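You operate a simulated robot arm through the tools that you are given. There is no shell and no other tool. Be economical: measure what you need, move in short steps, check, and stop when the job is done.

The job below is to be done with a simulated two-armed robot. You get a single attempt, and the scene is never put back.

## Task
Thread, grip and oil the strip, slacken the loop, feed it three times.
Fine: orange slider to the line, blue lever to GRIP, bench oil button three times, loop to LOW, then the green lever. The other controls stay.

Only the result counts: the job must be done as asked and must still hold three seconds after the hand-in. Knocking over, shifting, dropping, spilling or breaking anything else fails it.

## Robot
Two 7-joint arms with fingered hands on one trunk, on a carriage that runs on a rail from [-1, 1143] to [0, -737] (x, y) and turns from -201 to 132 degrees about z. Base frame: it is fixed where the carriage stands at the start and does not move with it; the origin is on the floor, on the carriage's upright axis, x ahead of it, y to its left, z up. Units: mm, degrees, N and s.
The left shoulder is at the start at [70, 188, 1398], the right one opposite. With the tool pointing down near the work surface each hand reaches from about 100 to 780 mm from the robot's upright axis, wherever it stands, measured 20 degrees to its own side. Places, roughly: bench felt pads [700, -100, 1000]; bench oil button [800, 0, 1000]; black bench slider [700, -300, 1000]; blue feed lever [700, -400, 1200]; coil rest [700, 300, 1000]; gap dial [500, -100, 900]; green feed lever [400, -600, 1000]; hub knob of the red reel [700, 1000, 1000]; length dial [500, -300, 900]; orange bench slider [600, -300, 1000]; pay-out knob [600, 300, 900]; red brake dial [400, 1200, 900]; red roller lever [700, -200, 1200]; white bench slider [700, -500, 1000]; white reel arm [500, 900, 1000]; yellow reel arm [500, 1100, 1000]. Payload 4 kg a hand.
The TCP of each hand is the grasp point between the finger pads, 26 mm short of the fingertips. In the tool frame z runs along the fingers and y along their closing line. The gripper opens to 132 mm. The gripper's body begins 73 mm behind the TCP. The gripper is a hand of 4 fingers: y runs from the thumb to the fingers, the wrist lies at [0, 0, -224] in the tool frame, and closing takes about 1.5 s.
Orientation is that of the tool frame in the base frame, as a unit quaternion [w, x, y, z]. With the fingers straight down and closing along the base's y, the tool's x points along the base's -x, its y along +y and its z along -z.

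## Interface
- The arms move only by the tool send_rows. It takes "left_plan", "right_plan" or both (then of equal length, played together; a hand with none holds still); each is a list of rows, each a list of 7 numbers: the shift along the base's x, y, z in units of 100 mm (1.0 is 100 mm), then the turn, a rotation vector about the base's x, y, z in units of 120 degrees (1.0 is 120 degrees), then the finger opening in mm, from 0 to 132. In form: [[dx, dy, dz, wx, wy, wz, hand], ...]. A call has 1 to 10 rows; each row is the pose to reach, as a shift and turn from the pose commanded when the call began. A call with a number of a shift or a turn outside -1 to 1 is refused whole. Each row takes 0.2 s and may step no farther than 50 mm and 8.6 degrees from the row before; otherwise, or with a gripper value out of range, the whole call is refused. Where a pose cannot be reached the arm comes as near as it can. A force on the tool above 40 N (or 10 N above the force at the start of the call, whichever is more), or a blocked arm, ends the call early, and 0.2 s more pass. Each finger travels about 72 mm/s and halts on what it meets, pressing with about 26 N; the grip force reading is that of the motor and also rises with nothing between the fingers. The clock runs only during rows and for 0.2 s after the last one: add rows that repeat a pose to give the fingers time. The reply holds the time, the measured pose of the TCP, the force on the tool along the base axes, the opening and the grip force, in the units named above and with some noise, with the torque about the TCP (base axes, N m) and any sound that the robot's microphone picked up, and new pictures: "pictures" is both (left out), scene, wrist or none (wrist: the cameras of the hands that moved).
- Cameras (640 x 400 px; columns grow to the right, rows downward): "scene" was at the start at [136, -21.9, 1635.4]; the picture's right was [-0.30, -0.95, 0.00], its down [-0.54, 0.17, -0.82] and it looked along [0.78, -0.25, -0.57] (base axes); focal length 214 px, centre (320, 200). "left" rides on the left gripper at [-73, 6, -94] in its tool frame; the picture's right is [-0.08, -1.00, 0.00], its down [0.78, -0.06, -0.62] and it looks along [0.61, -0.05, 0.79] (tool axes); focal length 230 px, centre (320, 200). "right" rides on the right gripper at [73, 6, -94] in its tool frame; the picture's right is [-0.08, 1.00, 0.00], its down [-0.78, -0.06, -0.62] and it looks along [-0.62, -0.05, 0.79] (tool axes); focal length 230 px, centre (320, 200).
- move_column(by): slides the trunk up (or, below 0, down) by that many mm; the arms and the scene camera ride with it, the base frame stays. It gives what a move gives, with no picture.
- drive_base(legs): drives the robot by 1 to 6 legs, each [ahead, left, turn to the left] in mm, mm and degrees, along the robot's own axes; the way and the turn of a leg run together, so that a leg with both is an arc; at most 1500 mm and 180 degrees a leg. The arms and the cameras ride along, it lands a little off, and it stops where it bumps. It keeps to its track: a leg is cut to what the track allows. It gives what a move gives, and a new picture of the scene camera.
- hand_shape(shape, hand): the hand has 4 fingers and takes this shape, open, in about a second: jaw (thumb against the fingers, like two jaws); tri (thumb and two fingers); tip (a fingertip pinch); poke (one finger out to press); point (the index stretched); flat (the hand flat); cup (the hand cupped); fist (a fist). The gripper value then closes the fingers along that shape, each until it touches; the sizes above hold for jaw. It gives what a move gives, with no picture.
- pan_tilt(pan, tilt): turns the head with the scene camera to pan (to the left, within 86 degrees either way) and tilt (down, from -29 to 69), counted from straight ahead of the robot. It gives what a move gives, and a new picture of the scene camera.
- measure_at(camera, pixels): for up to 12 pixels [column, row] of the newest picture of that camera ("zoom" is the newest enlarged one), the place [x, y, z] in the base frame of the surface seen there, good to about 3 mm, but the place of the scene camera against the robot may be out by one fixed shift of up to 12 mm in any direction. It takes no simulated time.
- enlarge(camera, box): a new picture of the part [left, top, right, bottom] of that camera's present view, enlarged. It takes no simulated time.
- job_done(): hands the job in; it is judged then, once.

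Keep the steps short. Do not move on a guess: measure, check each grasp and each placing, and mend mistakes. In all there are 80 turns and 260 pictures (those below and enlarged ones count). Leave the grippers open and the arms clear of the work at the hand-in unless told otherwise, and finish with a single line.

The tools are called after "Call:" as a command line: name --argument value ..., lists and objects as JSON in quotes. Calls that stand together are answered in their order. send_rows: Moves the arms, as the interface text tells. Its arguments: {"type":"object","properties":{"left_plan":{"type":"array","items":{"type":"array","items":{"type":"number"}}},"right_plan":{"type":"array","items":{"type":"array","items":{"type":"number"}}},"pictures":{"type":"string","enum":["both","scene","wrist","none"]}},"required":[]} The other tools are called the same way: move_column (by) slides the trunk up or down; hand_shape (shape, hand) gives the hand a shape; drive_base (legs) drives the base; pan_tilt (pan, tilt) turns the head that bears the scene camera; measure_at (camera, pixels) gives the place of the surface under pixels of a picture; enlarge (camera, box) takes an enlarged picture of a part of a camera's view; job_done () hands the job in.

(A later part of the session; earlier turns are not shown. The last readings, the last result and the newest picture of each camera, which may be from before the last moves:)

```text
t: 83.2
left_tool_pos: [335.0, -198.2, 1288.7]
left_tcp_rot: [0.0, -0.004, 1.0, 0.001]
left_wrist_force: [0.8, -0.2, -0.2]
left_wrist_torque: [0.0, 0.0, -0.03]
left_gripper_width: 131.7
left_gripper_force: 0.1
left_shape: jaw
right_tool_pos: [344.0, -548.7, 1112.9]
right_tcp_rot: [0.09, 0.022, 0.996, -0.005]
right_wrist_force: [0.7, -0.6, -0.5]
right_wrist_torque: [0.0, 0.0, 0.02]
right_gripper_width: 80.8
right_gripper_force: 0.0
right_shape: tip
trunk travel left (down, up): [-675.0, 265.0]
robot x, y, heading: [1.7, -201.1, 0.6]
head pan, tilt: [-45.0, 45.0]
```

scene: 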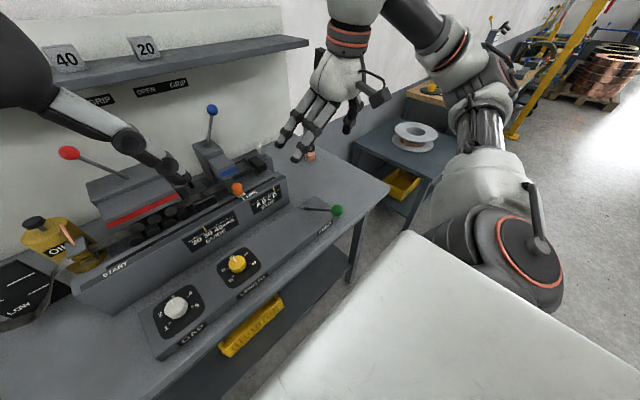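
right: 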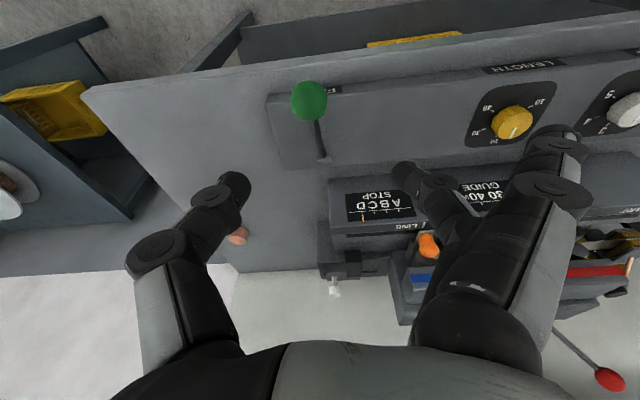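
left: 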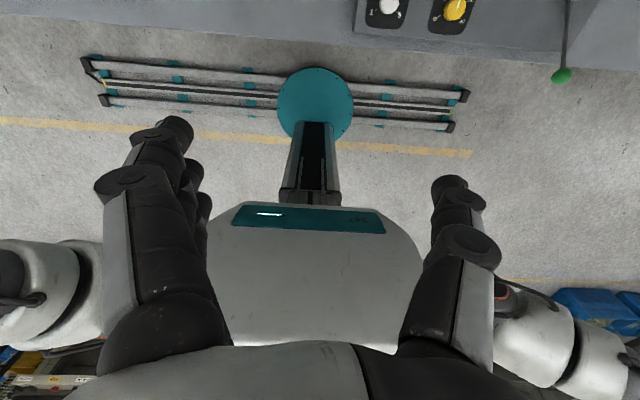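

Lower around the green ball (centre ≈[347,-555,999]).

Call:
send_rows --right_plan '[[0.02, -0.05, -0.35, 0, 0, 0, 80], [0.03, -0.06, -0.7, 0, 0, 0, 80], [0.03, -0.06, -1.0, 0, 0, 0, 80]]' --pictures "none"

Call:
send_rows --right_plan '[[0, 0, -0.13, 0, 0, 0, 80]]' --pictures "both"

Call:
measure_at --camera "right" --pixels '[[315, 180], [320, 200]]'

```text
t: 84.0
left_tool_pos: [336.0, -198.1, 1288.5]
left_tcp_rot: [0.0, -0.005, 1.0, 0.0]
left_wrist_force: [-0.8, 1.0, 0.3]
left_wrist_torque: [0.0, 0.01, -0.05]
left_gripper_width: 132.0
left_gripper_force: 0.0
left_shape: jaw
right_tool_pos: [349.1, -551.6, 1012.1]
right_tcp_rot: [0.09, 0.022, 0.996, -0.005]
right_wrist_force: [0.2, -0.5, -0.2]
right_wrist_torque: [0.01, 0.03, 0.01]
right_gripper_width: 80.4
right_gripper_force: 0.0
right_shape: tip
trunk travel left (down, up): [-675.0, 265.0]
robot x, y, heading: [1.2, -199.8, 0.4]
head pan, tilt: [-45.0, 45.0]
```

```text
t: 84.4
left_tool_pos: [334.4, -198.6, 1288.2]
left_tcp_rot: [0.0, -0.005, 1.0, 0.0]
left_wrist_force: [-1.5, -0.5, -0.2]
left_wrist_torque: [0.0, 0.03, -0.01]
left_gripper_width: 132.0
left_gripper_force: 0.1
left_shape: jaw
right_tool_pos: [348.4, -553.5, 998.5]
right_tcp_rot: [0.089, 0.021, 0.996, -0.005]
right_wrist_force: [-0.2, 0.2, -0.9]
right_wrist_torque: [-0.01, 0.01, -0.04]
right_gripper_width: 80.5
right_gripper_force: 0.1
right_shape: tip
trunk travel left (down, up): [-675.0, 265.0]
robot x, y, heading: [-0.6, -201.0, 0.6]
head pan, tilt: [-45.0, 45.0]
```

scene: 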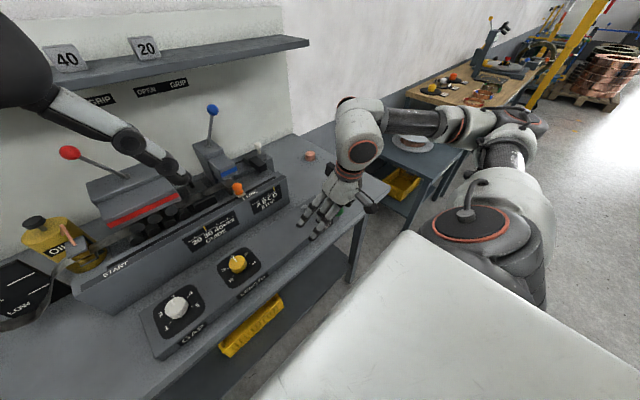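
right: 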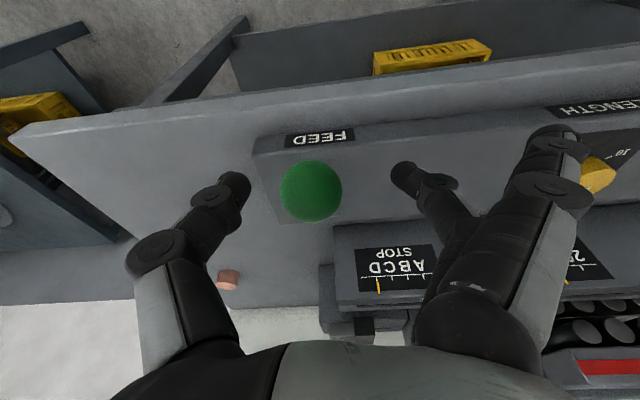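

```text
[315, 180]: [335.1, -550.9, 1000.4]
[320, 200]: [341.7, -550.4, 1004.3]
```

Ball sits between the fingers. Grip it.

Call:
send_rows --right_plan '[[0, -0.02, 0, 0, 0, 0, 80], [0, -0.02, 0, 0, 0, 0, 10], [0, -0.02, 0, 0, 0, 0, 10], [0, -0.02, 0, 0, 0, 0, 10], [0, -0.02, 0, 0, 0, 0, 10]]' --pictures "wrist"

```text
t: 85.6
left_tool_pos: [336.8, -199.5, 1288.4]
left_tcp_rot: [0.0, -0.005, 1.0, 0.001]
left_wrist_force: [0.5, 0.1, 0.1]
left_wrist_torque: [0.0, 0.01, 0.01]
left_gripper_width: 131.6
left_gripper_force: 0.1
left_shape: jaw
right_tool_pos: [348.9, -554.9, 997.9]
right_tcp_rot: [0.088, 0.021, 0.996, -0.004]
right_wrist_force: [0.5, -1.6, -9.9]
right_wrist_torque: [0.0, 0.01, -0.01]
right_gripper_width: 22.5
right_gripper_force: 26.0
right_shape: tip
trunk travel left (down, up): [-675.0, 265.0]
robot x, y, heading: [-2.3, -199.3, 0.7]
head pan, tilt: [-45.0, 45.0]
```

right: 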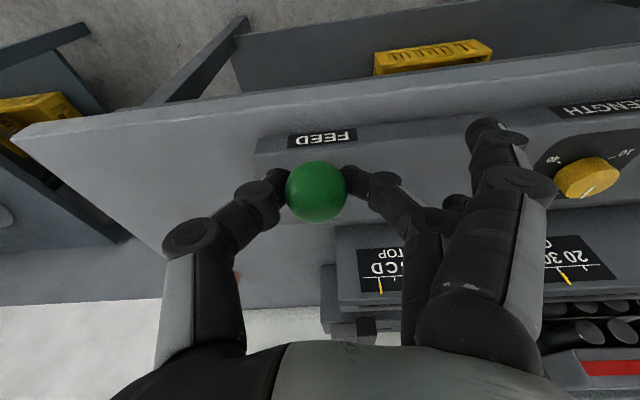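

Test the lever downward along its arc by about 10°, watching force.

Call:
send_rows --right_plan '[[-0.03, 0, -0.04, 0, 0, 0, 10], [-0.06, 0, -0.09, 0, 0, 0, 10], [-0.1, 0, -0.16, 0, 0, 0, 10], [-0.15, 0, -0.25, 0, 0, 0, 10]]' --pictures "wrist"

Call:
measure_at --camera "right" --pixels '[[316, 190], [316, 180]]'

```text
t: 86.6
left_tool_pos: [336.9, -198.7, 1287.2]
left_tcp_rot: [-0.001, -0.004, 1.0, 0.001]
left_wrist_force: [0.4, -0.8, 0.7]
left_wrist_torque: [-0.01, 0.02, 0.01]
left_gripper_width: 132.1
left_gripper_force: 0.2
left_shape: jaw
right_tool_pos: [334.4, -554.4, 973.5]
right_tcp_rot: [0.089, 0.022, 0.996, -0.005]
right_wrist_force: [7.7, -2.5, -1.9]
right_wrist_torque: [-0.06, -0.23, -0.02]
right_gripper_width: 22.2
right_gripper_force: 25.9
right_shape: tip
trunk travel left (down, up): [-675.0, 265.0]
robot x, y, heading: [-4.1, -199.9, 0.5]
head pan, tilt: [-45.0, 45.0]
```

right: 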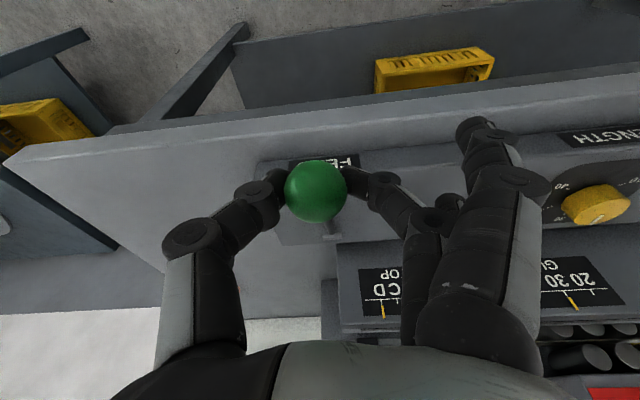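

```text
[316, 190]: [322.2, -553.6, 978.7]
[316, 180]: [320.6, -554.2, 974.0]
```

Lever moves down easily. Continue down until a click or stop.

Call:
send_rows --right_plan '[[-0.04, 0, -0.09, 0, 0, 0, 10], [-0.08, 0, -0.18, 0, 0, 0, 10], [-0.11, 0, -0.27, 0, 0, 0, 10], [-0.135, 0, -0.36, 0, 0, 0, 10]]' --pictures "wrist"

Call:
measure_at --camera "right" --pixels '[[316, 190], [316, 180]]'

```text
t: 87.6
left_tool_pos: [337.8, -197.7, 1287.7]
left_tcp_rot: [-0.001, -0.003, 1.0, 0.001]
left_wrist_force: [0.2, 0.3, -0.7]
left_wrist_torque: [0.0, 0.02, 0.0]
left_gripper_width: 131.8
left_gripper_force: 0.1
left_shape: jaw
right_tool_pos: [321.9, -556.2, 935.8]
right_tcp_rot: [0.088, 0.022, 0.996, -0.004]
right_wrist_force: [17.8, -2.0, -1.2]
right_wrist_torque: [0.0, -0.37, -0.04]
right_gripper_width: 21.9
right_gripper_force: 25.6
right_shape: tip
trunk travel left (down, up): [-675.0, 265.0]
robot x, y, heading: [-1.3, -199.3, 0.7]
head pan, tilt: [-45.0, 45.0]
```

right: 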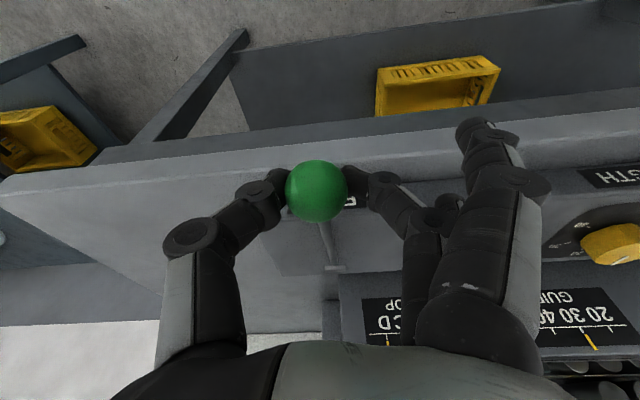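

```text
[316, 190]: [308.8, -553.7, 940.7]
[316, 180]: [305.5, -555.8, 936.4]
```

No click yet. Go a little further down (easing x).

Call:
send_rows --right_plan '[[0.03, 0, -0.06, 0, 0, 0, 10], [0.03, 0, -0.13, 0, 0, 0, 10], [0.03, 0, -0.2, 0, 0, 0, 10], [0.03, 0, -0.27, 0, 0, 0, 10]]' --pictures "both"

Call:
enlarge --camera "scene" --box '[0, 150, 320, 350]'

```text
t: 88.6
left_tool_pos: [333.0, -197.2, 1288.3]
left_tcp_rot: [0.001, -0.005, 1.0, 0.001]
left_wrist_force: [-0.4, 0.5, -0.2]
left_wrist_torque: [0.02, -0.01, 0.01]
left_gripper_width: 132.1
left_gripper_force: 0.1
left_shape: jaw
right_tool_pos: [320.2, -554.9, 911.7]
right_tcp_rot: [0.089, 0.021, 0.996, -0.006]
right_wrist_force: [-4.2, -1.5, 2.5]
right_wrist_torque: [0.13, -0.4, -0.02]
right_gripper_width: 14.0
right_gripper_force: 26.1
right_shape: tip
trunk travel left (down, up): [-675.0, 265.0]
robot x, y, heading: [3.6, -198.0, 0.6]
head pan, tilt: [-45.0, 45.0]
```

scene: 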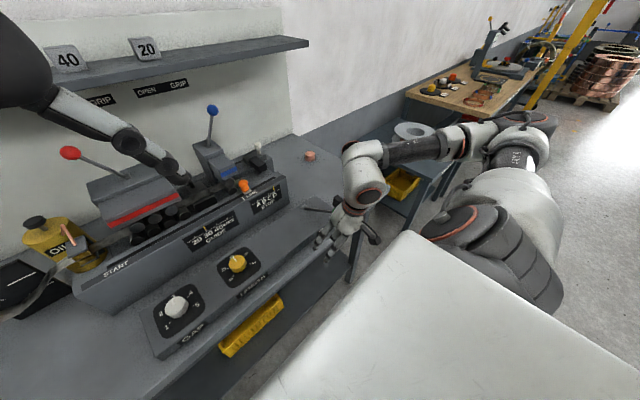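
right: 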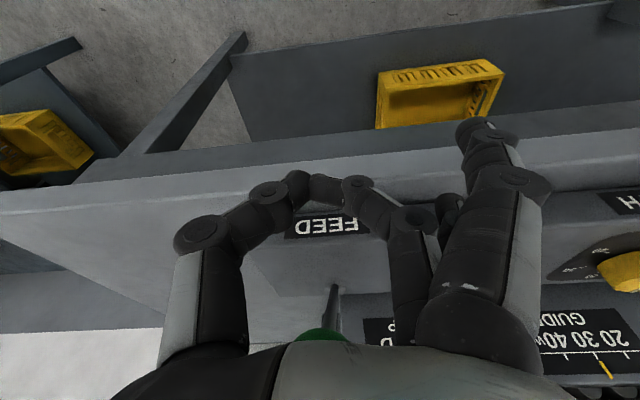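

```text
2.00 times, centred on (160, 250) of scene
```

zoom: 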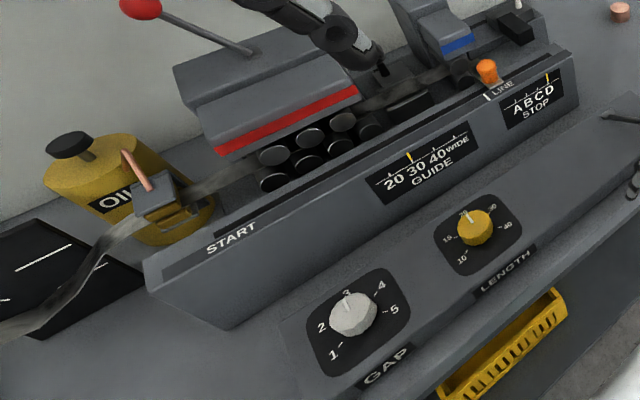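

The ball slipped out and the lever sprang back. Back the hand away (-x), lift, and inspect whether a feed happened.

Call:
send_rows --right_plan '[[-0.2, 0, 0, 0, 0, 0, 40], [-0.5, 0, 0, 0, 0, 0, 40], [-0.7, 0, 0.3, 0, 0, 0, 40], [-0.7, 0, 0.7, 0, 0, 0, 40], [-0.7, 0, 1.0, 0, 0, 0, 40]]' --pictures "none"

Call:
send_rows --right_plan '[[0, 0, 0.4, 0, 0, 0, 40], [0.2, 0, 0.8, 0, 0, 0, 40], [0.4, 0, 1.0, 0, 0, 0, 40]]' --pictures "wrist"

Call:
pan_tilt --pan -10 --tilt 50

Call:
enlarge --camera "scene" --box '[110, 100, 430, 300]'

```text
t: 90.0
left_tool_pos: [337.4, -191.7, 1287.5]
left_tcp_rot: [-0.001, -0.003, 1.0, -0.002]
left_wrist_force: [-0.1, 0.9, 0.4]
left_wrist_torque: [-0.09, 0.02, -0.04]
left_gripper_width: 131.9
left_gripper_force: 0.1
left_shape: jaw
right_tool_pos: [223.4, -580.3, 957.9]
right_tcp_rot: [-0.068, 0.022, 0.997, -0.011]
right_wrist_force: [-0.2, -1.2, 0.3]
right_wrist_torque: [-0.08, 0.03, 0.02]
right_gripper_width: 39.9
right_gripper_force: 0.0
right_shape: tip
right hand out of reach, approached as far as the arm can: row 2, 3, 4, 5
trunk travel left (down, up): [-675.0, 265.0]
robot x, y, heading: [-0.7, -197.1, 0.6]
head pan, tilt: [-45.0, 45.0]
stopped in row 5 (right hand): the arm was blocked; the commanded pose is now the measured one
```

```text
t: 90.8
left_tool_pos: [336.4, -200.9, 1289.2]
left_tcp_rot: [0.0, -0.003, 1.0, 0.001]
left_wrist_force: [0.5, -0.3, 0.1]
left_wrist_torque: [0.04, 0.05, -0.03]
left_gripper_width: 131.8
left_gripper_force: 0.1
left_shape: jaw
right_tool_pos: [262.4, -585.3, 1056.3]
right_tcp_rot: [-0.068, 0.021, 0.997, -0.008]
right_wrist_force: [0.0, -0.1, 0.5]
right_wrist_torque: [0.02, 0.04, 0.02]
right_gripper_width: 39.8
right_gripper_force: 0.0
right_shape: tip
trunk travel left (down, up): [-675.0, 265.0]
robot x, y, heading: [-1.3, -199.9, 0.4]
head pan, tilt: [-45.0, 45.0]
```

right: 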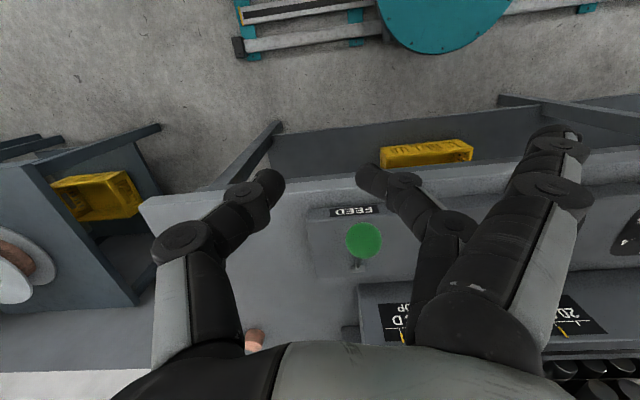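

```text
t: 91.8
left_tool_pos: [333.5, -198.9, 1287.5]
left_tcp_rot: [0.0, -0.004, 1.0, -0.001]
left_wrist_force: [0.1, -0.2, -0.5]
left_wrist_torque: [0.01, -0.02, -0.01]
left_gripper_width: 131.8
left_gripper_force: 0.1
left_shape: jaw
right_tool_pos: [262.4, -585.1, 1057.6]
right_tcp_rot: [-0.068, 0.021, 0.997, -0.01]
right_wrist_force: [-0.7, 0.9, -0.6]
right_wrist_torque: [0.01, -0.03, 0.0]
right_gripper_width: 40.0
right_gripper_force: 0.1
right_shape: tip
trunk travel left (down, up): [-675.0, 265.0]
robot x, y, heading: [0.2, -197.8, 0.2]
head pan, tilt: [-10.0, 50.0]
```

scene: 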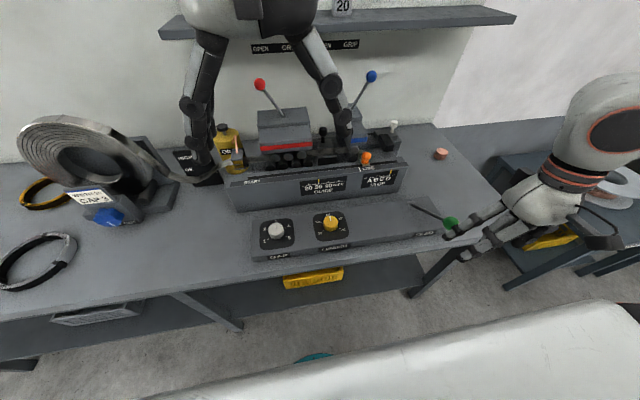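

```text
2.00 times, centred on (270, 200) of scene
```

zoom: 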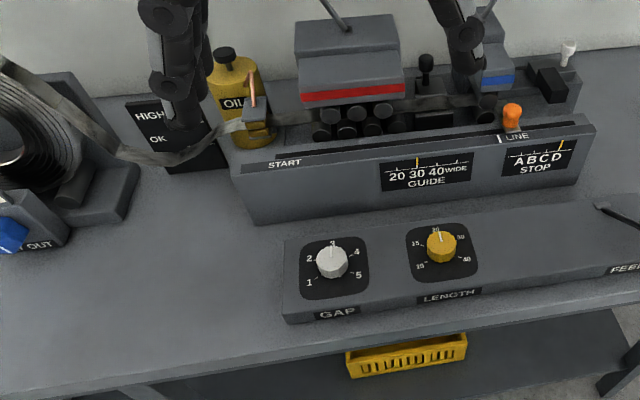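

Lever is back up. Rather than gripping, I'll press it with a broad fist from above. Raise, center over the ball, and form a fist.

Call:
send_rows --right_plan '[[0, 0, 0.3, 0, 0, 0, 40], [0.2, 0.1, 0.5, 0, -0.03, 0, 40], [0.4, 0.2, 0.5, 0, -0.065, 0, 40], [0.65, 0.3, 0.5, 0, -0.065, 0, 40]]' --pictures "none"

Call:
hand_shape --hand "right" --shape "fist"

Call:
send_rows --right_plan '[[0, 0, 0.01, 0, 0, 0, 0]]' --pictures "both"

Call:
enlarge --camera "scene" --box '[380, 60, 640, 280]'

```text
t: 92.8
left_tool_pos: [338.0, -199.8, 1287.3]
left_tcp_rot: [-0.001, -0.003, 1.0, 0.0]
left_wrist_force: [0.6, -0.1, -0.2]
left_wrist_torque: [0.0, -0.02, 0.03]
left_gripper_width: 132.0
left_gripper_force: 0.1
left_shape: jaw
right_tool_pos: [329.7, -552.7, 1106.1]
right_tcp_rot: [0.0, 0.021, 1.0, -0.007]
right_wrist_force: [0.0, -0.5, -0.1]
right_wrist_torque: [0.0, 0.01, -0.02]
right_gripper_width: 39.9
right_gripper_force: 0.1
right_shape: tip
trunk travel left (down, up): [-675.0, 265.0]
robot x, y, heading: [-0.3, -202.1, 0.4]
head pan, tilt: [-10.0, 50.0]
```

```text
t: 93.7
left_tool_pos: [335.1, -199.0, 1288.3]
left_tcp_rot: [0.001, -0.003, 1.0, 0.0]
left_wrist_force: [-0.2, -0.5, -0.2]
left_wrist_torque: [-0.01, 0.0, 0.0]
left_gripper_width: 132.0
left_gripper_force: 0.0
left_shape: jaw
right_tool_pos: [328.1, -554.5, 1106.7]
right_tcp_rot: [0.001, 0.022, 1.0, -0.007]
right_wrist_force: [-0.7, 0.9, -0.3]
right_wrist_torque: [0.02, 0.0, -0.04]
right_gripper_width: 0.1
right_gripper_force: 0.2
right_shape: fist
trunk travel left (down, up): [-675.0, 265.0]
robot x, y, heading: [0.6, -201.2, 0.6]
head pan, tilt: [-10.0, 50.0]
```

```text
t: 94.1
left_tool_pos: [334.6, -199.5, 1288.3]
left_tcp_rot: [0.0, -0.003, 1.0, -0.001]
left_wrist_force: [-0.7, -0.6, -0.8]
left_wrist_torque: [-0.02, 0.03, -0.02]
left_gripper_width: 131.8
left_gripper_force: 0.0
left_shape: jaw
right_tool_pos: [327.6, -553.2, 1107.1]
right_tcp_rot: [0.0, 0.021, 1.0, -0.007]
right_wrist_force: [-0.3, 0.5, 0.3]
right_wrist_torque: [0.02, -0.01, -0.01]
right_gripper_width: 0.0
right_gripper_force: 0.0
right_shape: fist
trunk travel left (down, up): [-675.0, 265.0]
robot x, y, heading: [-0.6, -198.8, 0.3]
head pan, tilt: [-10.0, 50.0]
```

scene: 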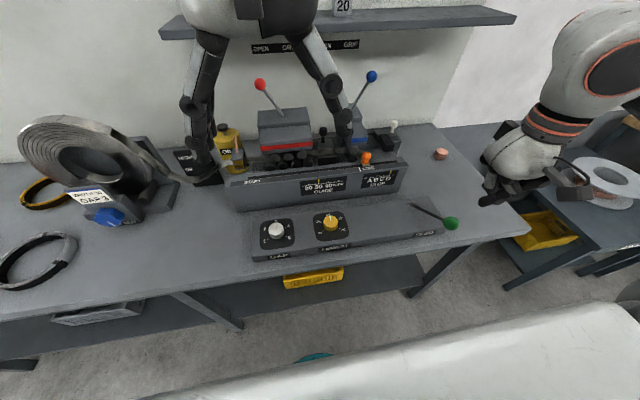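
right: 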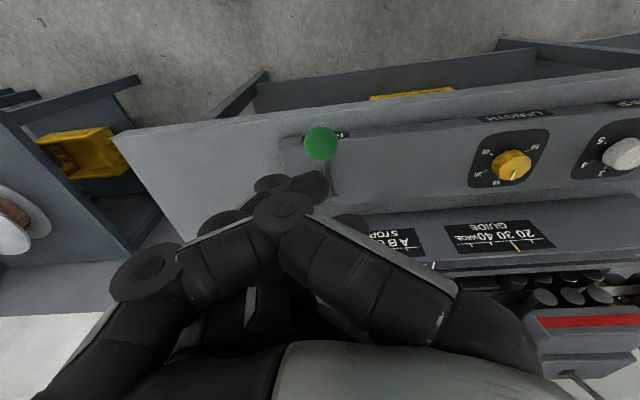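

```text
1.82 times, centred on (510, 170) of scene
```

zoom: 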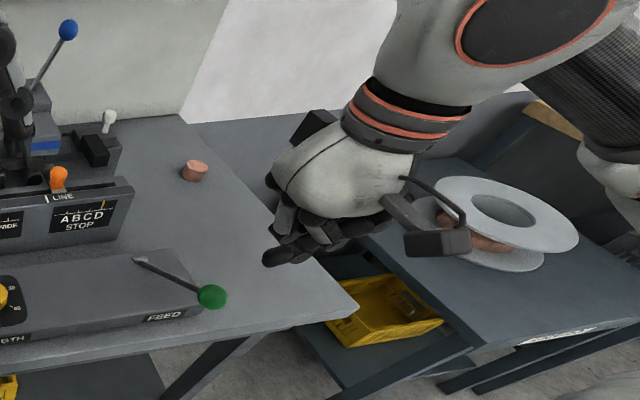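

Measure the fist's underside and the ball.

Call:
measure_at --camera "right" --pixels '[[321, 143], [315, 182], [275, 183], [280, 205], [265, 220], [330, 250], [300, 215], [240, 260], [350, 220]]'

```text
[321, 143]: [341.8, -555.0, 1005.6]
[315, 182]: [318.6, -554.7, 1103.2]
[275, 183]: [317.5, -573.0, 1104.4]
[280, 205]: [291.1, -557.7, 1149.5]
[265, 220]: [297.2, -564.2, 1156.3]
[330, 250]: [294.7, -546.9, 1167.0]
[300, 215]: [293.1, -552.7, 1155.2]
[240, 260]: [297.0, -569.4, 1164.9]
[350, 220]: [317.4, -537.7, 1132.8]
```

The thumb lies across as a low bar. I bring it onto the ball's upper far side, then press along the arc.

Call:
send_rows --right_plan '[[0.25, 0.1, -0.2, 0, 0, 0, 0], [0.47, 0.18, -0.45, 0, 0, 0, 0], [0.48, 0.18, -0.65, 0, 0, 0, 0], [0.46, 0.18, -0.77, 0, 0, 0, 0]]' --pictures "wrist"

Call:
measure_at --camera "right" --pixels '[[321, 143], [315, 150], [300, 160], [315, 182]]'

```text
t: 95.1
left_tool_pos: [334.8, -199.7, 1287.7]
left_tcp_rot: [0.0, -0.003, 1.0, 0.001]
left_wrist_force: [-0.7, 0.1, -0.1]
left_wrist_torque: [0.01, 0.03, 0.02]
left_gripper_width: 131.9
left_gripper_force: 0.1
left_shape: jaw
right_tool_pos: [373.6, -536.5, 1029.9]
right_tcp_rot: [0.001, 0.022, 1.0, -0.006]
right_wrist_force: [0.0, 1.4, 0.0]
right_wrist_torque: [-0.04, 0.0, -0.02]
right_gripper_width: 0.0
right_gripper_force: 0.1
right_shape: fist
trunk travel left (down, up): [-675.0, 265.0]
robot x, y, heading: [1.5, -197.9, 0.5]
head pan, tilt: [-10.0, 50.0]
```

right: 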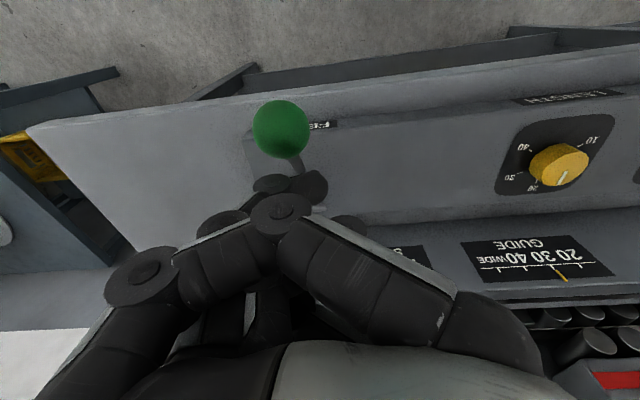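

```text
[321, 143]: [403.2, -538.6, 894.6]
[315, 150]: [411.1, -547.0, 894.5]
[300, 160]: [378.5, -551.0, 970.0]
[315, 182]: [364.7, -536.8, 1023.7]
```

Call:
send_rows --right_plan '[[-0.05, 0, -0.1, 0, 0, 0, 0], [-0.13, 0, -0.19, 0, 0, 0, 0], [-0.22, 0, -0.32, 0, 0, 0, 0], [-0.29, 0, -0.43, 0, 0, 0, 0], [-0.35, 0, -0.56, 0, 0, 0, 0]]' --pictures "both"

Call:
enlarge --camera "scene" --box '[300, 100, 560, 300]'

```text
t: 96.3
left_tool_pos: [335.3, -199.8, 1287.7]
left_tcp_rot: [-0.001, -0.004, 1.0, 0.0]
left_wrist_force: [-0.1, 0.8, -0.2]
left_wrist_torque: [-0.02, -0.01, 0.0]
left_gripper_width: 132.0
left_gripper_force: 0.1
left_shape: jaw
right_tool_pos: [337.3, -537.2, 974.7]
right_tcp_rot: [0.001, 0.021, 1.0, -0.006]
right_wrist_force: [0.8, -0.1, 0.8]
right_wrist_torque: [-0.01, -0.02, 0.0]
right_gripper_width: 0.0
right_gripper_force: 0.2
right_shape: fist
trunk travel left (down, up): [-675.0, 265.0]
robot x, y, heading: [1.9, -198.6, 0.5]
head pan, tilt: [-10.0, 50.0]
```

scene: 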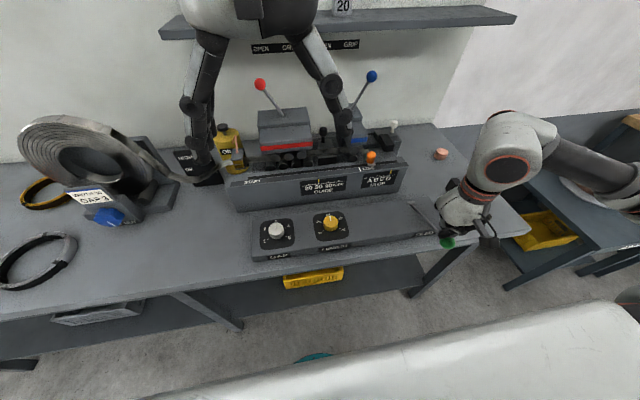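
right: 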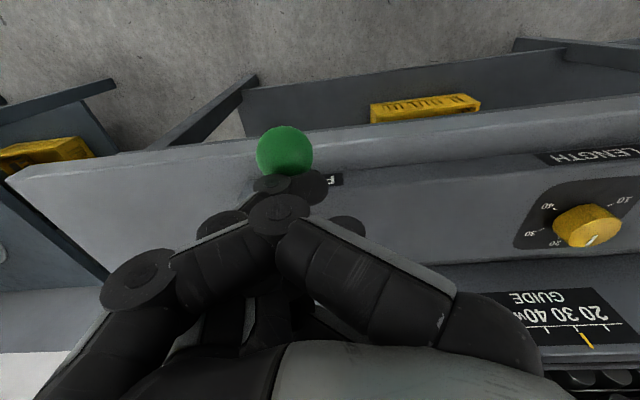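

```text
2.00 times, centred on (430, 200) of scene
```

zoom: 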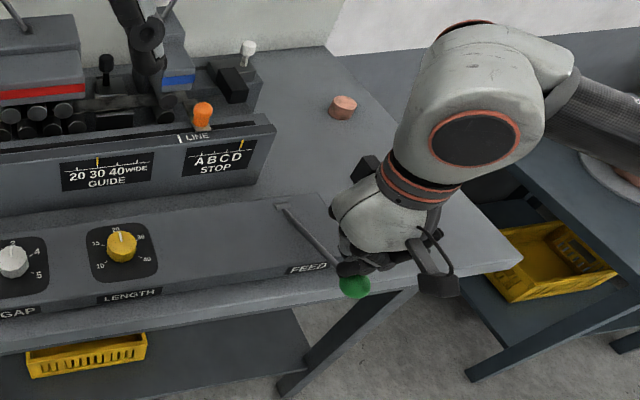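

The lever goes down with the thumb behind the ball. Continue down.

Call:
send_rows --right_plan '[[-0.05, 0, -0.14, 0, 0, 0, 0], [-0.08, 0, -0.26, 0, 0, 0, 0], [-0.1, 0, -0.36, 0, 0, 0, 0], [-0.11, 0, -0.45, 0, 0, 0, 0]]' --pictures "wrist"

Call:
enlarge --camera "scene" --box '[300, 100, 560, 300]'

```text
t: 97.3
left_tool_pos: [334.5, -199.2, 1288.5]
left_tcp_rot: [-0.001, -0.004, 1.0, 0.0]
left_wrist_force: [0.6, 0.3, -0.5]
left_wrist_torque: [0.03, -0.02, 0.0]
left_gripper_width: 132.0
left_gripper_force: 0.1
left_shape: jaw
right_tool_pos: [327.1, -537.7, 930.8]
right_tcp_rot: [0.001, 0.022, 1.0, -0.008]
right_wrist_force: [0.4, 0.5, 1.5]
right_wrist_torque: [-0.03, 0.01, 0.0]
right_gripper_width: 0.1
right_gripper_force: 0.1
right_shape: fist
trunk travel left (down, up): [-675.0, 265.0]
robot x, y, heading: [-1.1, -202.0, 0.5]
head pan, tilt: [-10.0, 50.0]
```

right: 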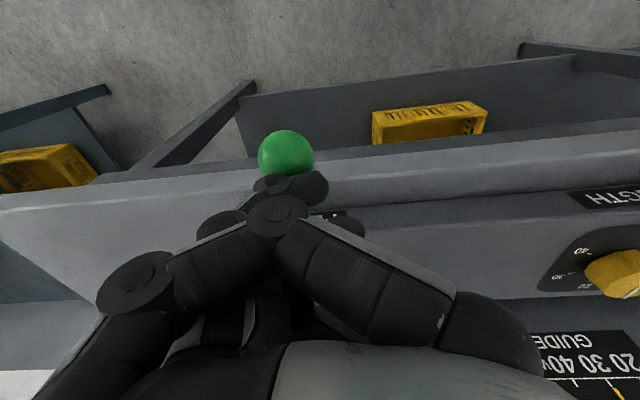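

```text
2.00 times, centred on (430, 200) of scene
```

zoom: 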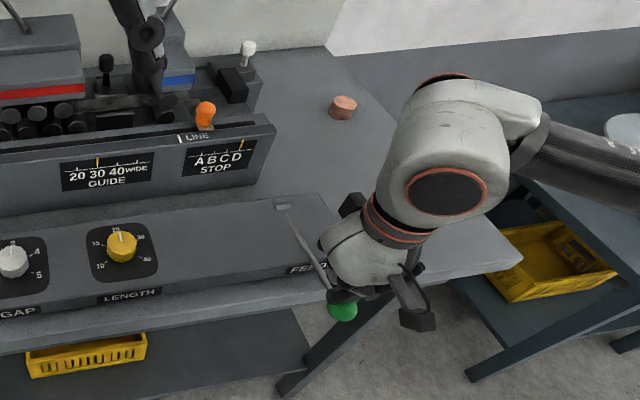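

Still moving freely, no stop. Continue further down in small steps.

Call:
send_rows --right_plan '[[-0.01, 0, -0.1, 0, 0, 0, 0], [-0.02, 0, -0.2, 0, 0, 0, 0], [-0.02, 0, -0.3, 0, 0, 0, 0], [-0.01, 0, -0.4, 0, 0, 0, 0]]' --pictures "wrist"

Call:
enlarge --camera "scene" --box '[300, 100, 560, 300]'

```text
t: 98.2
left_tool_pos: [332.6, -197.2, 1288.7]
left_tcp_rot: [0.001, -0.004, 1.0, -0.001]
left_wrist_force: [-0.1, -0.5, 0.5]
left_wrist_torque: [0.01, -0.01, -0.02]
left_gripper_width: 131.7
left_gripper_force: 0.0
left_shape: jaw
right_tool_pos: [325.7, -536.7, 903.4]
right_tcp_rot: [0.005, 0.022, 1.0, -0.008]
right_wrist_force: [-0.9, 1.7, 29.2]
right_wrist_torque: [-0.51, 0.12, -0.02]
right_gripper_width: 0.1
right_gripper_force: 0.0
right_shape: fist
trunk travel left (down, up): [-675.0, 265.0]
robot x, y, heading: [2.6, -199.8, 0.5]
head pan, tilt: [-10.0, 50.0]
stopped in row 4 (right hand): the force on the tool passed its limit at 52 N (the readings are from after the stop); the commanded pose is now the measured one
```

right: 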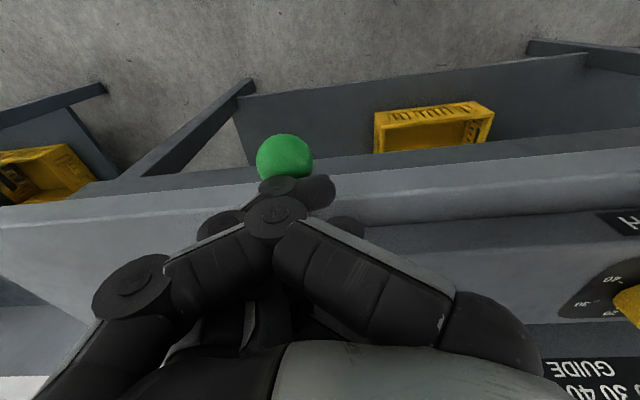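

```text
2.00 times, centred on (430, 200) of scene
```

zoom: 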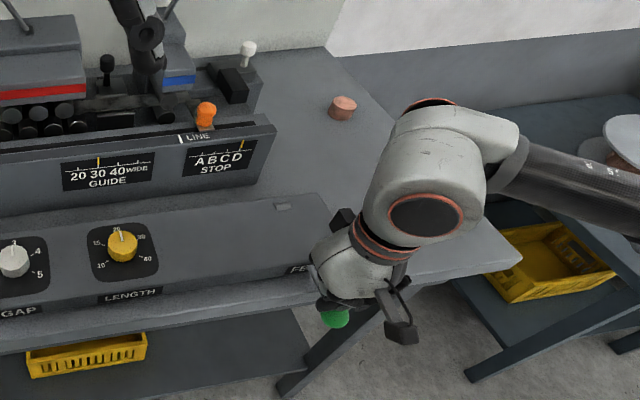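

The lever hit its end stop. Measure the slider now, then let the lever rise.

Call:
measure_at --camera "zoom" --pixels '[[205, 110], [204, 125], [180, 139], [195, 137]]'

Call:
enlarge --camera "scene" --box '[330, 100, 430, 200]'

Call:
enlarge --camera "scene" --box '[120, 110, 280, 220]'

Call:
measure_at --camera "zoom" --pixels '[[330, 280], [350, 290], [300, 270], [370, 285]]'

```text
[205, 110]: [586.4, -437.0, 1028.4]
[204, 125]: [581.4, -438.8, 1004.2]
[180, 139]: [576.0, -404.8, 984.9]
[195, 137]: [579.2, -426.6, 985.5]
```

```text
4.00 times, centred on (380, 150) of scene
```

zoom: 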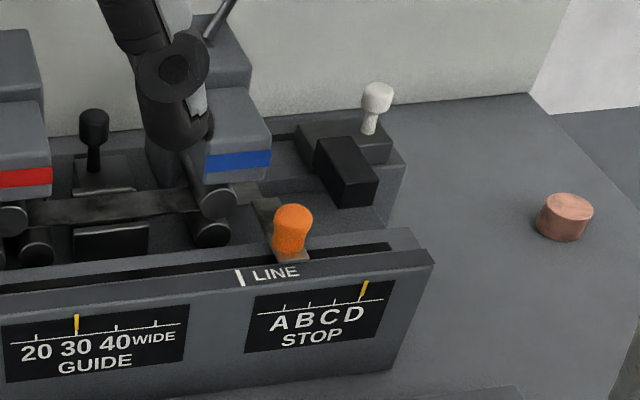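

```text
3.64 times, centred on (200, 165) of scene
```

zoom: 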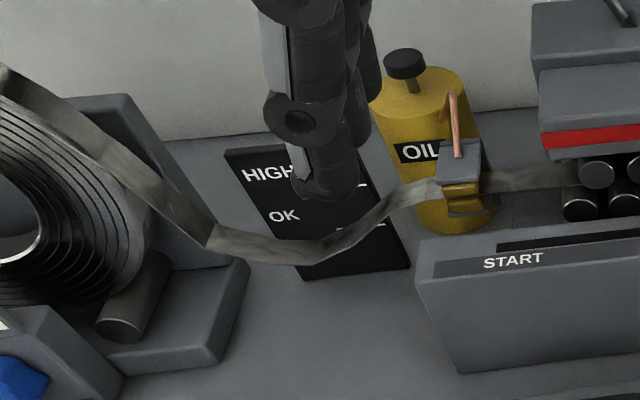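

```text
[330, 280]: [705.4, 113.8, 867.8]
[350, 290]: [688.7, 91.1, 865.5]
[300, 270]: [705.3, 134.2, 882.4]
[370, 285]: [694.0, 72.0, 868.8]
```

The slider has advanced ~33 mm past the line with the feeds (it follows the strip). Let the lever rise and measure precisely.

Call:
send_rows --right_plan '[[0, 0, 0.3, 0, 0, 0, 0], [0.08, 0, 0.6, 0, 0, 0, 0], [0.2, 0, 0.85, 0, 0, 0, 0], [0.4, 0, 1.0, 0, 0, 0, 0]]' --pictures "none"

Call:
send_rows --right_plan '[[0.08, 0, 0.25, 0, 0, 0, 0], [0.08, 0, 0.25, 0, 0, 0, 0]]' --pictures "both"

Call:
enlarge --camera "scene" --box '[330, 100, 490, 240]'

Call:
measure_at --camera "zoom" --pixels '[[140, 210], [136, 215], [92, 235], [93, 230], [137, 180]]'

```text
t: 99.2
left_tool_pos: [335.3, -198.5, 1287.9]
left_tcp_rot: [0.0, -0.003, 1.0, 0.0]
left_wrist_force: [-1.0, -0.4, -0.8]
left_wrist_torque: [0.01, 0.02, -0.03]
left_gripper_width: 132.1
left_gripper_force: 0.1
left_shape: jaw
right_tool_pos: [368.5, -537.5, 1001.2]
right_tcp_rot: [0.004, 0.022, 1.0, -0.009]
right_wrist_force: [1.1, 0.4, 0.4]
right_wrist_torque: [0.02, 0.0, 0.01]
right_gripper_width: 0.0
right_gripper_force: 0.0
right_shape: fist
trunk travel left (down, up): [-675.0, 265.0]
robot x, y, heading: [2.9, -202.6, 0.7]
head pan, tilt: [-10.0, 50.0]
```

```text
t: 99.8
left_tool_pos: [335.7, -199.9, 1288.6]
left_tcp_rot: [0.001, -0.003, 1.0, 0.001]
left_wrist_force: [0.3, -0.2, 0.2]
left_wrist_torque: [0.0, -0.01, -0.02]
left_gripper_width: 131.9
left_gripper_force: 0.1
left_shape: jaw
right_tool_pos: [374.1, -537.3, 1027.1]
right_tcp_rot: [0.004, 0.022, 1.0, -0.008]
right_wrist_force: [-0.7, -0.2, -0.7]
right_wrist_torque: [-0.03, 0.0, 0.01]
right_gripper_width: 0.0
right_gripper_force: 0.0
right_shape: fist
trunk travel left (down, up): [-675.0, 265.0]
robot x, y, heading: [3.0, -199.6, 0.5]
head pan, tilt: [-10.0, 50.0]
```

scene: 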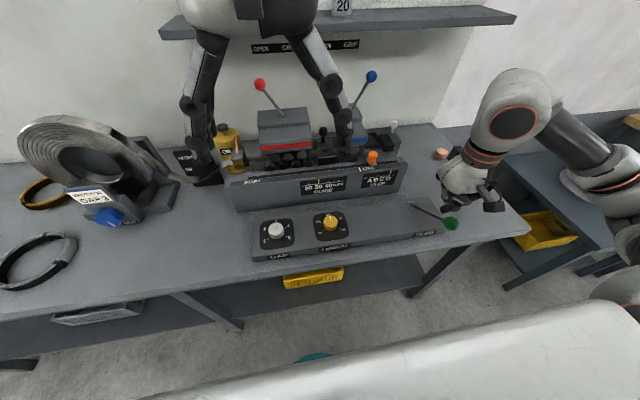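
right: 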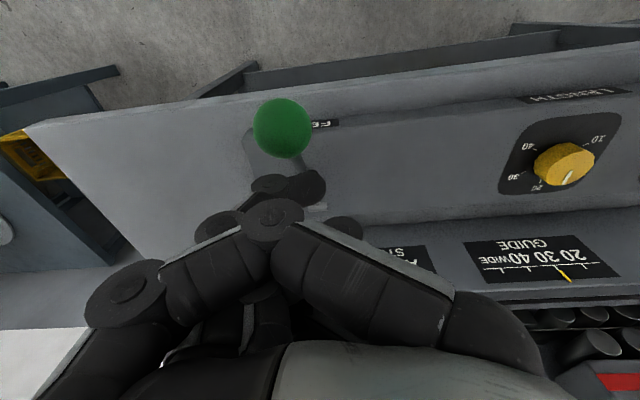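

```text
2.86 times, centred on (410, 170) of scene
```

zoom: 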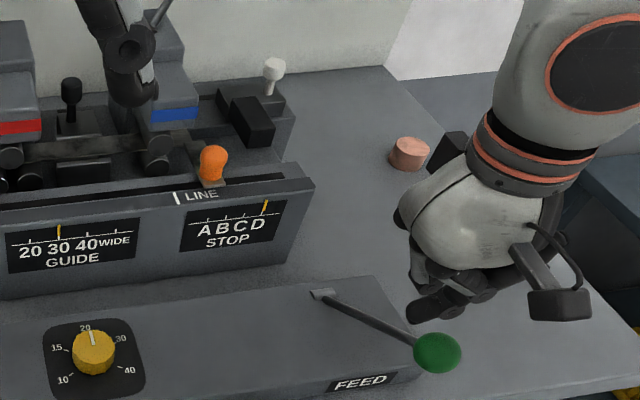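

```text
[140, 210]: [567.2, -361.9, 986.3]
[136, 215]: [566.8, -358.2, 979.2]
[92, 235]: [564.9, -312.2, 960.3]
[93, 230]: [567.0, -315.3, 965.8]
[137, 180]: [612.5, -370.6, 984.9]
```

Measure the knob and line in this zoom.

Call:
measure_at --camera "zoom" --pixels '[[213, 165], [213, 172], [210, 182], [200, 184], [222, 184], [177, 198], [176, 195], [240, 400]]'

Call:
enlarge --camera "scene" --box '[110, 100, 430, 300]'

```text
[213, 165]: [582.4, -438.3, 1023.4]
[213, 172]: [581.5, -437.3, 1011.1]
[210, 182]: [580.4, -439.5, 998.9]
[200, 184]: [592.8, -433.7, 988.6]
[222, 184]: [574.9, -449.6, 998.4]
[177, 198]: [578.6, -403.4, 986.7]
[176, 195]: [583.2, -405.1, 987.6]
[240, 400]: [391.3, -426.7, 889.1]
```

```text
2.00 times, centred on (270, 200) of scene
```

zoom: 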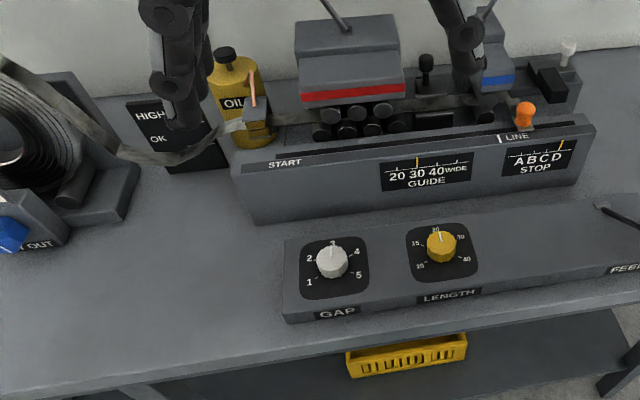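

Do the next full stroke.

Call:
send_rows --right_plan '[[-0.05, 0, -0.1, 0, 0, 0, 0], [-0.13, 0, -0.19, 0, 0, 0, 0], [-0.22, 0, -0.32, 0, 0, 0, 0], [-0.29, 0, -0.43, 0, 0, 0, 0], [-0.35, 0, -0.56, 0, 0, 0, 0], [-0.41, 0, -0.72, 0, 0, 0, 0], [-0.45, 0, -0.88, 0, 0, 0, 0], [-0.47, 0, -1.0, 0, 0, 0, 0]]' --pictures "none"

Call:
send_rows --right_plan '[[-0.01, 0, -0.1, 0, 0, 0, 0], [-0.01, 0, -0.19, 0, 0, 0, 0], [-0.01, 0, -0.23, 0, 0, 0, 0]]' --pictures "scene"

Call:
enlarge --camera "scene" --box '[330, 100, 490, 240]'

Call:
measure_at --camera "zoom" --pixels '[[230, 160], [230, 168], [230, 175], [226, 180], [177, 198], [176, 195]]'

```text
t: 101.6
left_tool_pos: [334.9, -199.7, 1288.2]
left_tcp_rot: [0.0, -0.004, 1.0, 0.0]
left_wrist_force: [0.2, 1.3, 0.8]
left_wrist_torque: [-0.02, -0.03, 0.02]
left_gripper_width: 131.8
left_gripper_force: 0.1
left_shape: jaw
right_tool_pos: [327.5, -537.7, 926.6]
right_tcp_rot: [0.003, 0.022, 1.0, -0.008]
right_wrist_force: [1.2, 1.6, 2.3]
right_wrist_torque: [-0.01, -0.04, 0.0]
right_gripper_width: 0.0
right_gripper_force: 0.0
right_shape: fist
trunk travel left (down, up): [-675.0, 265.0]
robot x, y, heading: [-2.7, -201.8, 0.5]
head pan, tilt: [-10.0, 50.0]
```

```text
t: 102.4
left_tool_pos: [334.3, -196.7, 1288.1]
left_tcp_rot: [0.001, -0.003, 1.0, -0.001]
left_wrist_force: [-0.8, -0.2, 0.8]
left_wrist_torque: [-0.03, 0.01, -0.03]
left_gripper_width: 131.8
left_gripper_force: 0.1
left_shape: jaw
right_tool_pos: [327.7, -537.3, 905.5]
right_tcp_rot: [0.005, 0.023, 1.0, -0.009]
right_wrist_force: [6.7, 0.3, 18.7]
right_wrist_torque: [-0.29, -0.02, 0.1]
right_gripper_width: 0.3
right_gripper_force: 0.1
right_shape: fist
trunk travel left (down, up): [-675.0, 265.0]
robot x, y, heading: [1.3, -202.0, 0.4]
head pan, tilt: [-10.0, 50.0]
```

scene: 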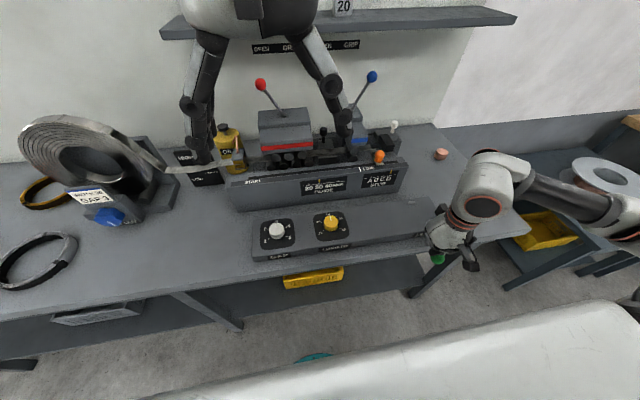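

```text
2.86 times, centred on (410, 170) of scene
```

zoom: 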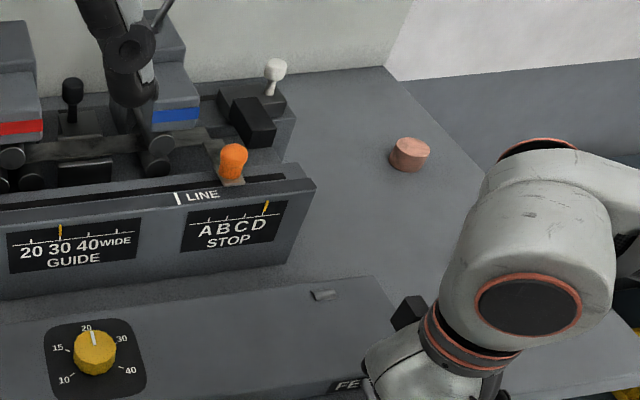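

```text
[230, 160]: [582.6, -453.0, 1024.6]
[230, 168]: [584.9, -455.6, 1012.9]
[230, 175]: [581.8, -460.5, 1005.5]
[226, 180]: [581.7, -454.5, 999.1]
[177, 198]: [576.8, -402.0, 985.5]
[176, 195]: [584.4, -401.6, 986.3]
```

Each stroke moves the slider about 20 mm, and the end stop is reached. Release the lever gently and view the slider from the wrist camera to count the feeds exactly.

Call:
send_rows --right_plan '[[0, 0, 0.3, 0, 0, 0, 0], [0.08, 0, 0.6, 0, 0, 0, 0], [0.2, 0, 0.85, 0, 0, 0, 0], [0.45, 0, 1.0, 0, 0, 0, 0]]' --pictures "none"

Call:
send_rows --right_plan '[[0.08, 0.1, 0.4, 0, 0, 0, 0], [0.3, 0.3, 0.7, 0, 0, 0, 0], [0.6, 0.5, 0.9, 0, 0, 0, 0], [0.9, 0.7, 1.0, 0, 0, 0, 0]]' --pictures "none"

Call:
send_rows --right_plan '[[0.3, 0, 0.2, 0, 0, 0, 0], [0.6, 0, 0.4, 0, 0, 0, 0], [0.7, 0, 0.6, 0, 0, 0, 0]]' --pictures "both"

```text
t: 103.4
left_tool_pos: [335.0, -198.7, 1286.7]
left_tcp_rot: [-0.001, -0.004, 1.0, 0.0]
left_wrist_force: [0.2, 0.9, -0.5]
left_wrist_torque: [0.01, 0.03, 0.02]
left_gripper_width: 132.1
left_gripper_force: 0.0
left_shape: jaw
right_tool_pos: [372.3, -537.6, 1003.1]
right_tcp_rot: [0.003, 0.022, 1.0, -0.009]
right_wrist_force: [1.3, -0.5, 0.2]
right_wrist_torque: [0.01, 0.01, -0.01]
right_gripper_width: 0.0
right_gripper_force: 0.0
right_shape: fist
trunk travel left (down, up): [-675.0, 265.0]
robot x, y, heading: [-1.3, -198.1, 0.2]
head pan, tilt: [-10.0, 50.0]
```

```text
t: 104.4
left_tool_pos: [334.7, -198.7, 1287.8]
left_tcp_rot: [0.0, -0.003, 1.0, -0.001]
left_wrist_force: [-0.4, 0.6, -0.3]
left_wrist_torque: [-0.01, 0.0, 0.01]
left_gripper_width: 132.3
left_gripper_force: 0.0
left_shape: jaw
right_tool_pos: [463.5, -466.0, 1103.9]
right_tcp_rot: [0.003, 0.022, 1.0, -0.009]
right_wrist_force: [-0.3, 0.7, -0.2]
right_wrist_torque: [-0.01, 0.01, 0.03]
right_gripper_width: 0.1
right_gripper_force: 0.1
right_shape: fist
trunk travel left (down, up): [-675.0, 265.0]
robot x, y, heading: [-1.4, -200.6, 0.3]
head pan, tilt: [-10.0, 50.0]
```

```text
t: 105.2
left_tool_pos: [334.6, -199.7, 1287.6]
left_tcp_rot: [0.001, -0.003, 1.0, 0.001]
left_wrist_force: [-0.1, 0.3, -0.6]
left_wrist_torque: [0.05, 0.0, 0.01]
left_gripper_width: 131.8
left_gripper_force: 0.0
left_shape: jaw
right_tool_pos: [531.8, -467.8, 1163.0]
right_tcp_rot: [0.004, 0.022, 1.0, -0.008]
right_wrist_force: [0.9, -1.1, 0.5]
right_wrist_torque: [0.03, 0.02, 0.01]
right_gripper_width: 0.0
right_gripper_force: 0.0
right_shape: fist
trunk travel left (down, up): [-675.0, 265.0]
robot x, y, heading: [-2.3, -200.8, 0.4]
head pan, tilt: [-10.0, 50.0]
5 turns are left
```

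scene: 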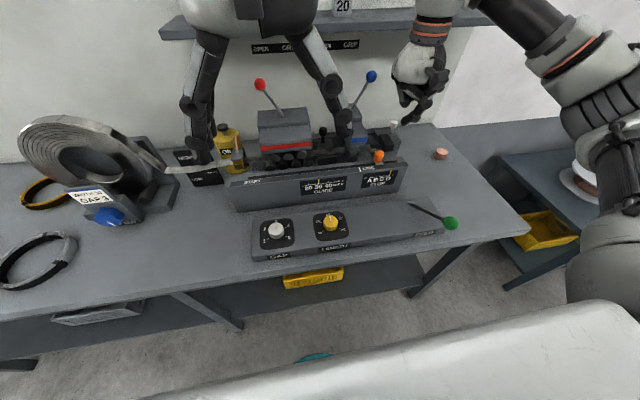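
right: 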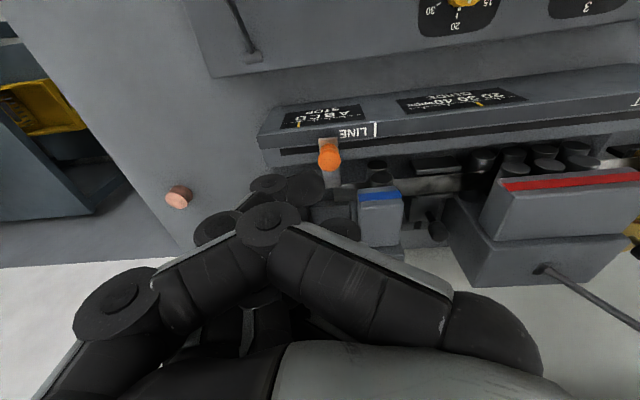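

Five turns left. Measure slider plate/knob against the line here.

Call:
enlarge --camera "right" --box '[260, 90, 420, 220]'

Call:
measure_at --camera "right" --pixels '[[322, 142], [329, 142], [336, 142], [329, 158], [322, 160], [337, 160], [375, 130], [374, 127]]'

Call:
enlarge --camera "scene" --box '[110, 110, 270, 220]'

```text
3.08 times, centred on (340, 155) of right
```

zoom: 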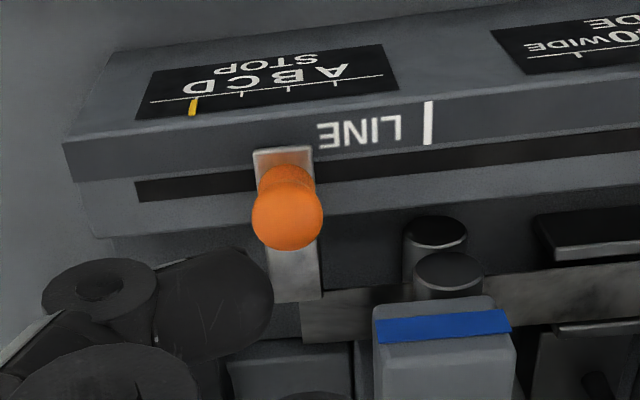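

```text
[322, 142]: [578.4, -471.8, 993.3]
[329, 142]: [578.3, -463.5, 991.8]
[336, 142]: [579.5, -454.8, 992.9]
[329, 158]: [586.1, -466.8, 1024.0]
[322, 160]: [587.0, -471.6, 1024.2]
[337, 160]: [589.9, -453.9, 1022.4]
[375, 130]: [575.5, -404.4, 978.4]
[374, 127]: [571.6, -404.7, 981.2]
```

```text
3.64 times, centred on (190, 165) of scene
4 turns are left
```

zoom: 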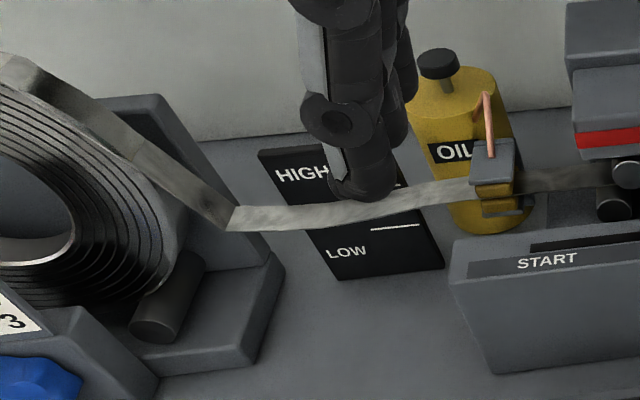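

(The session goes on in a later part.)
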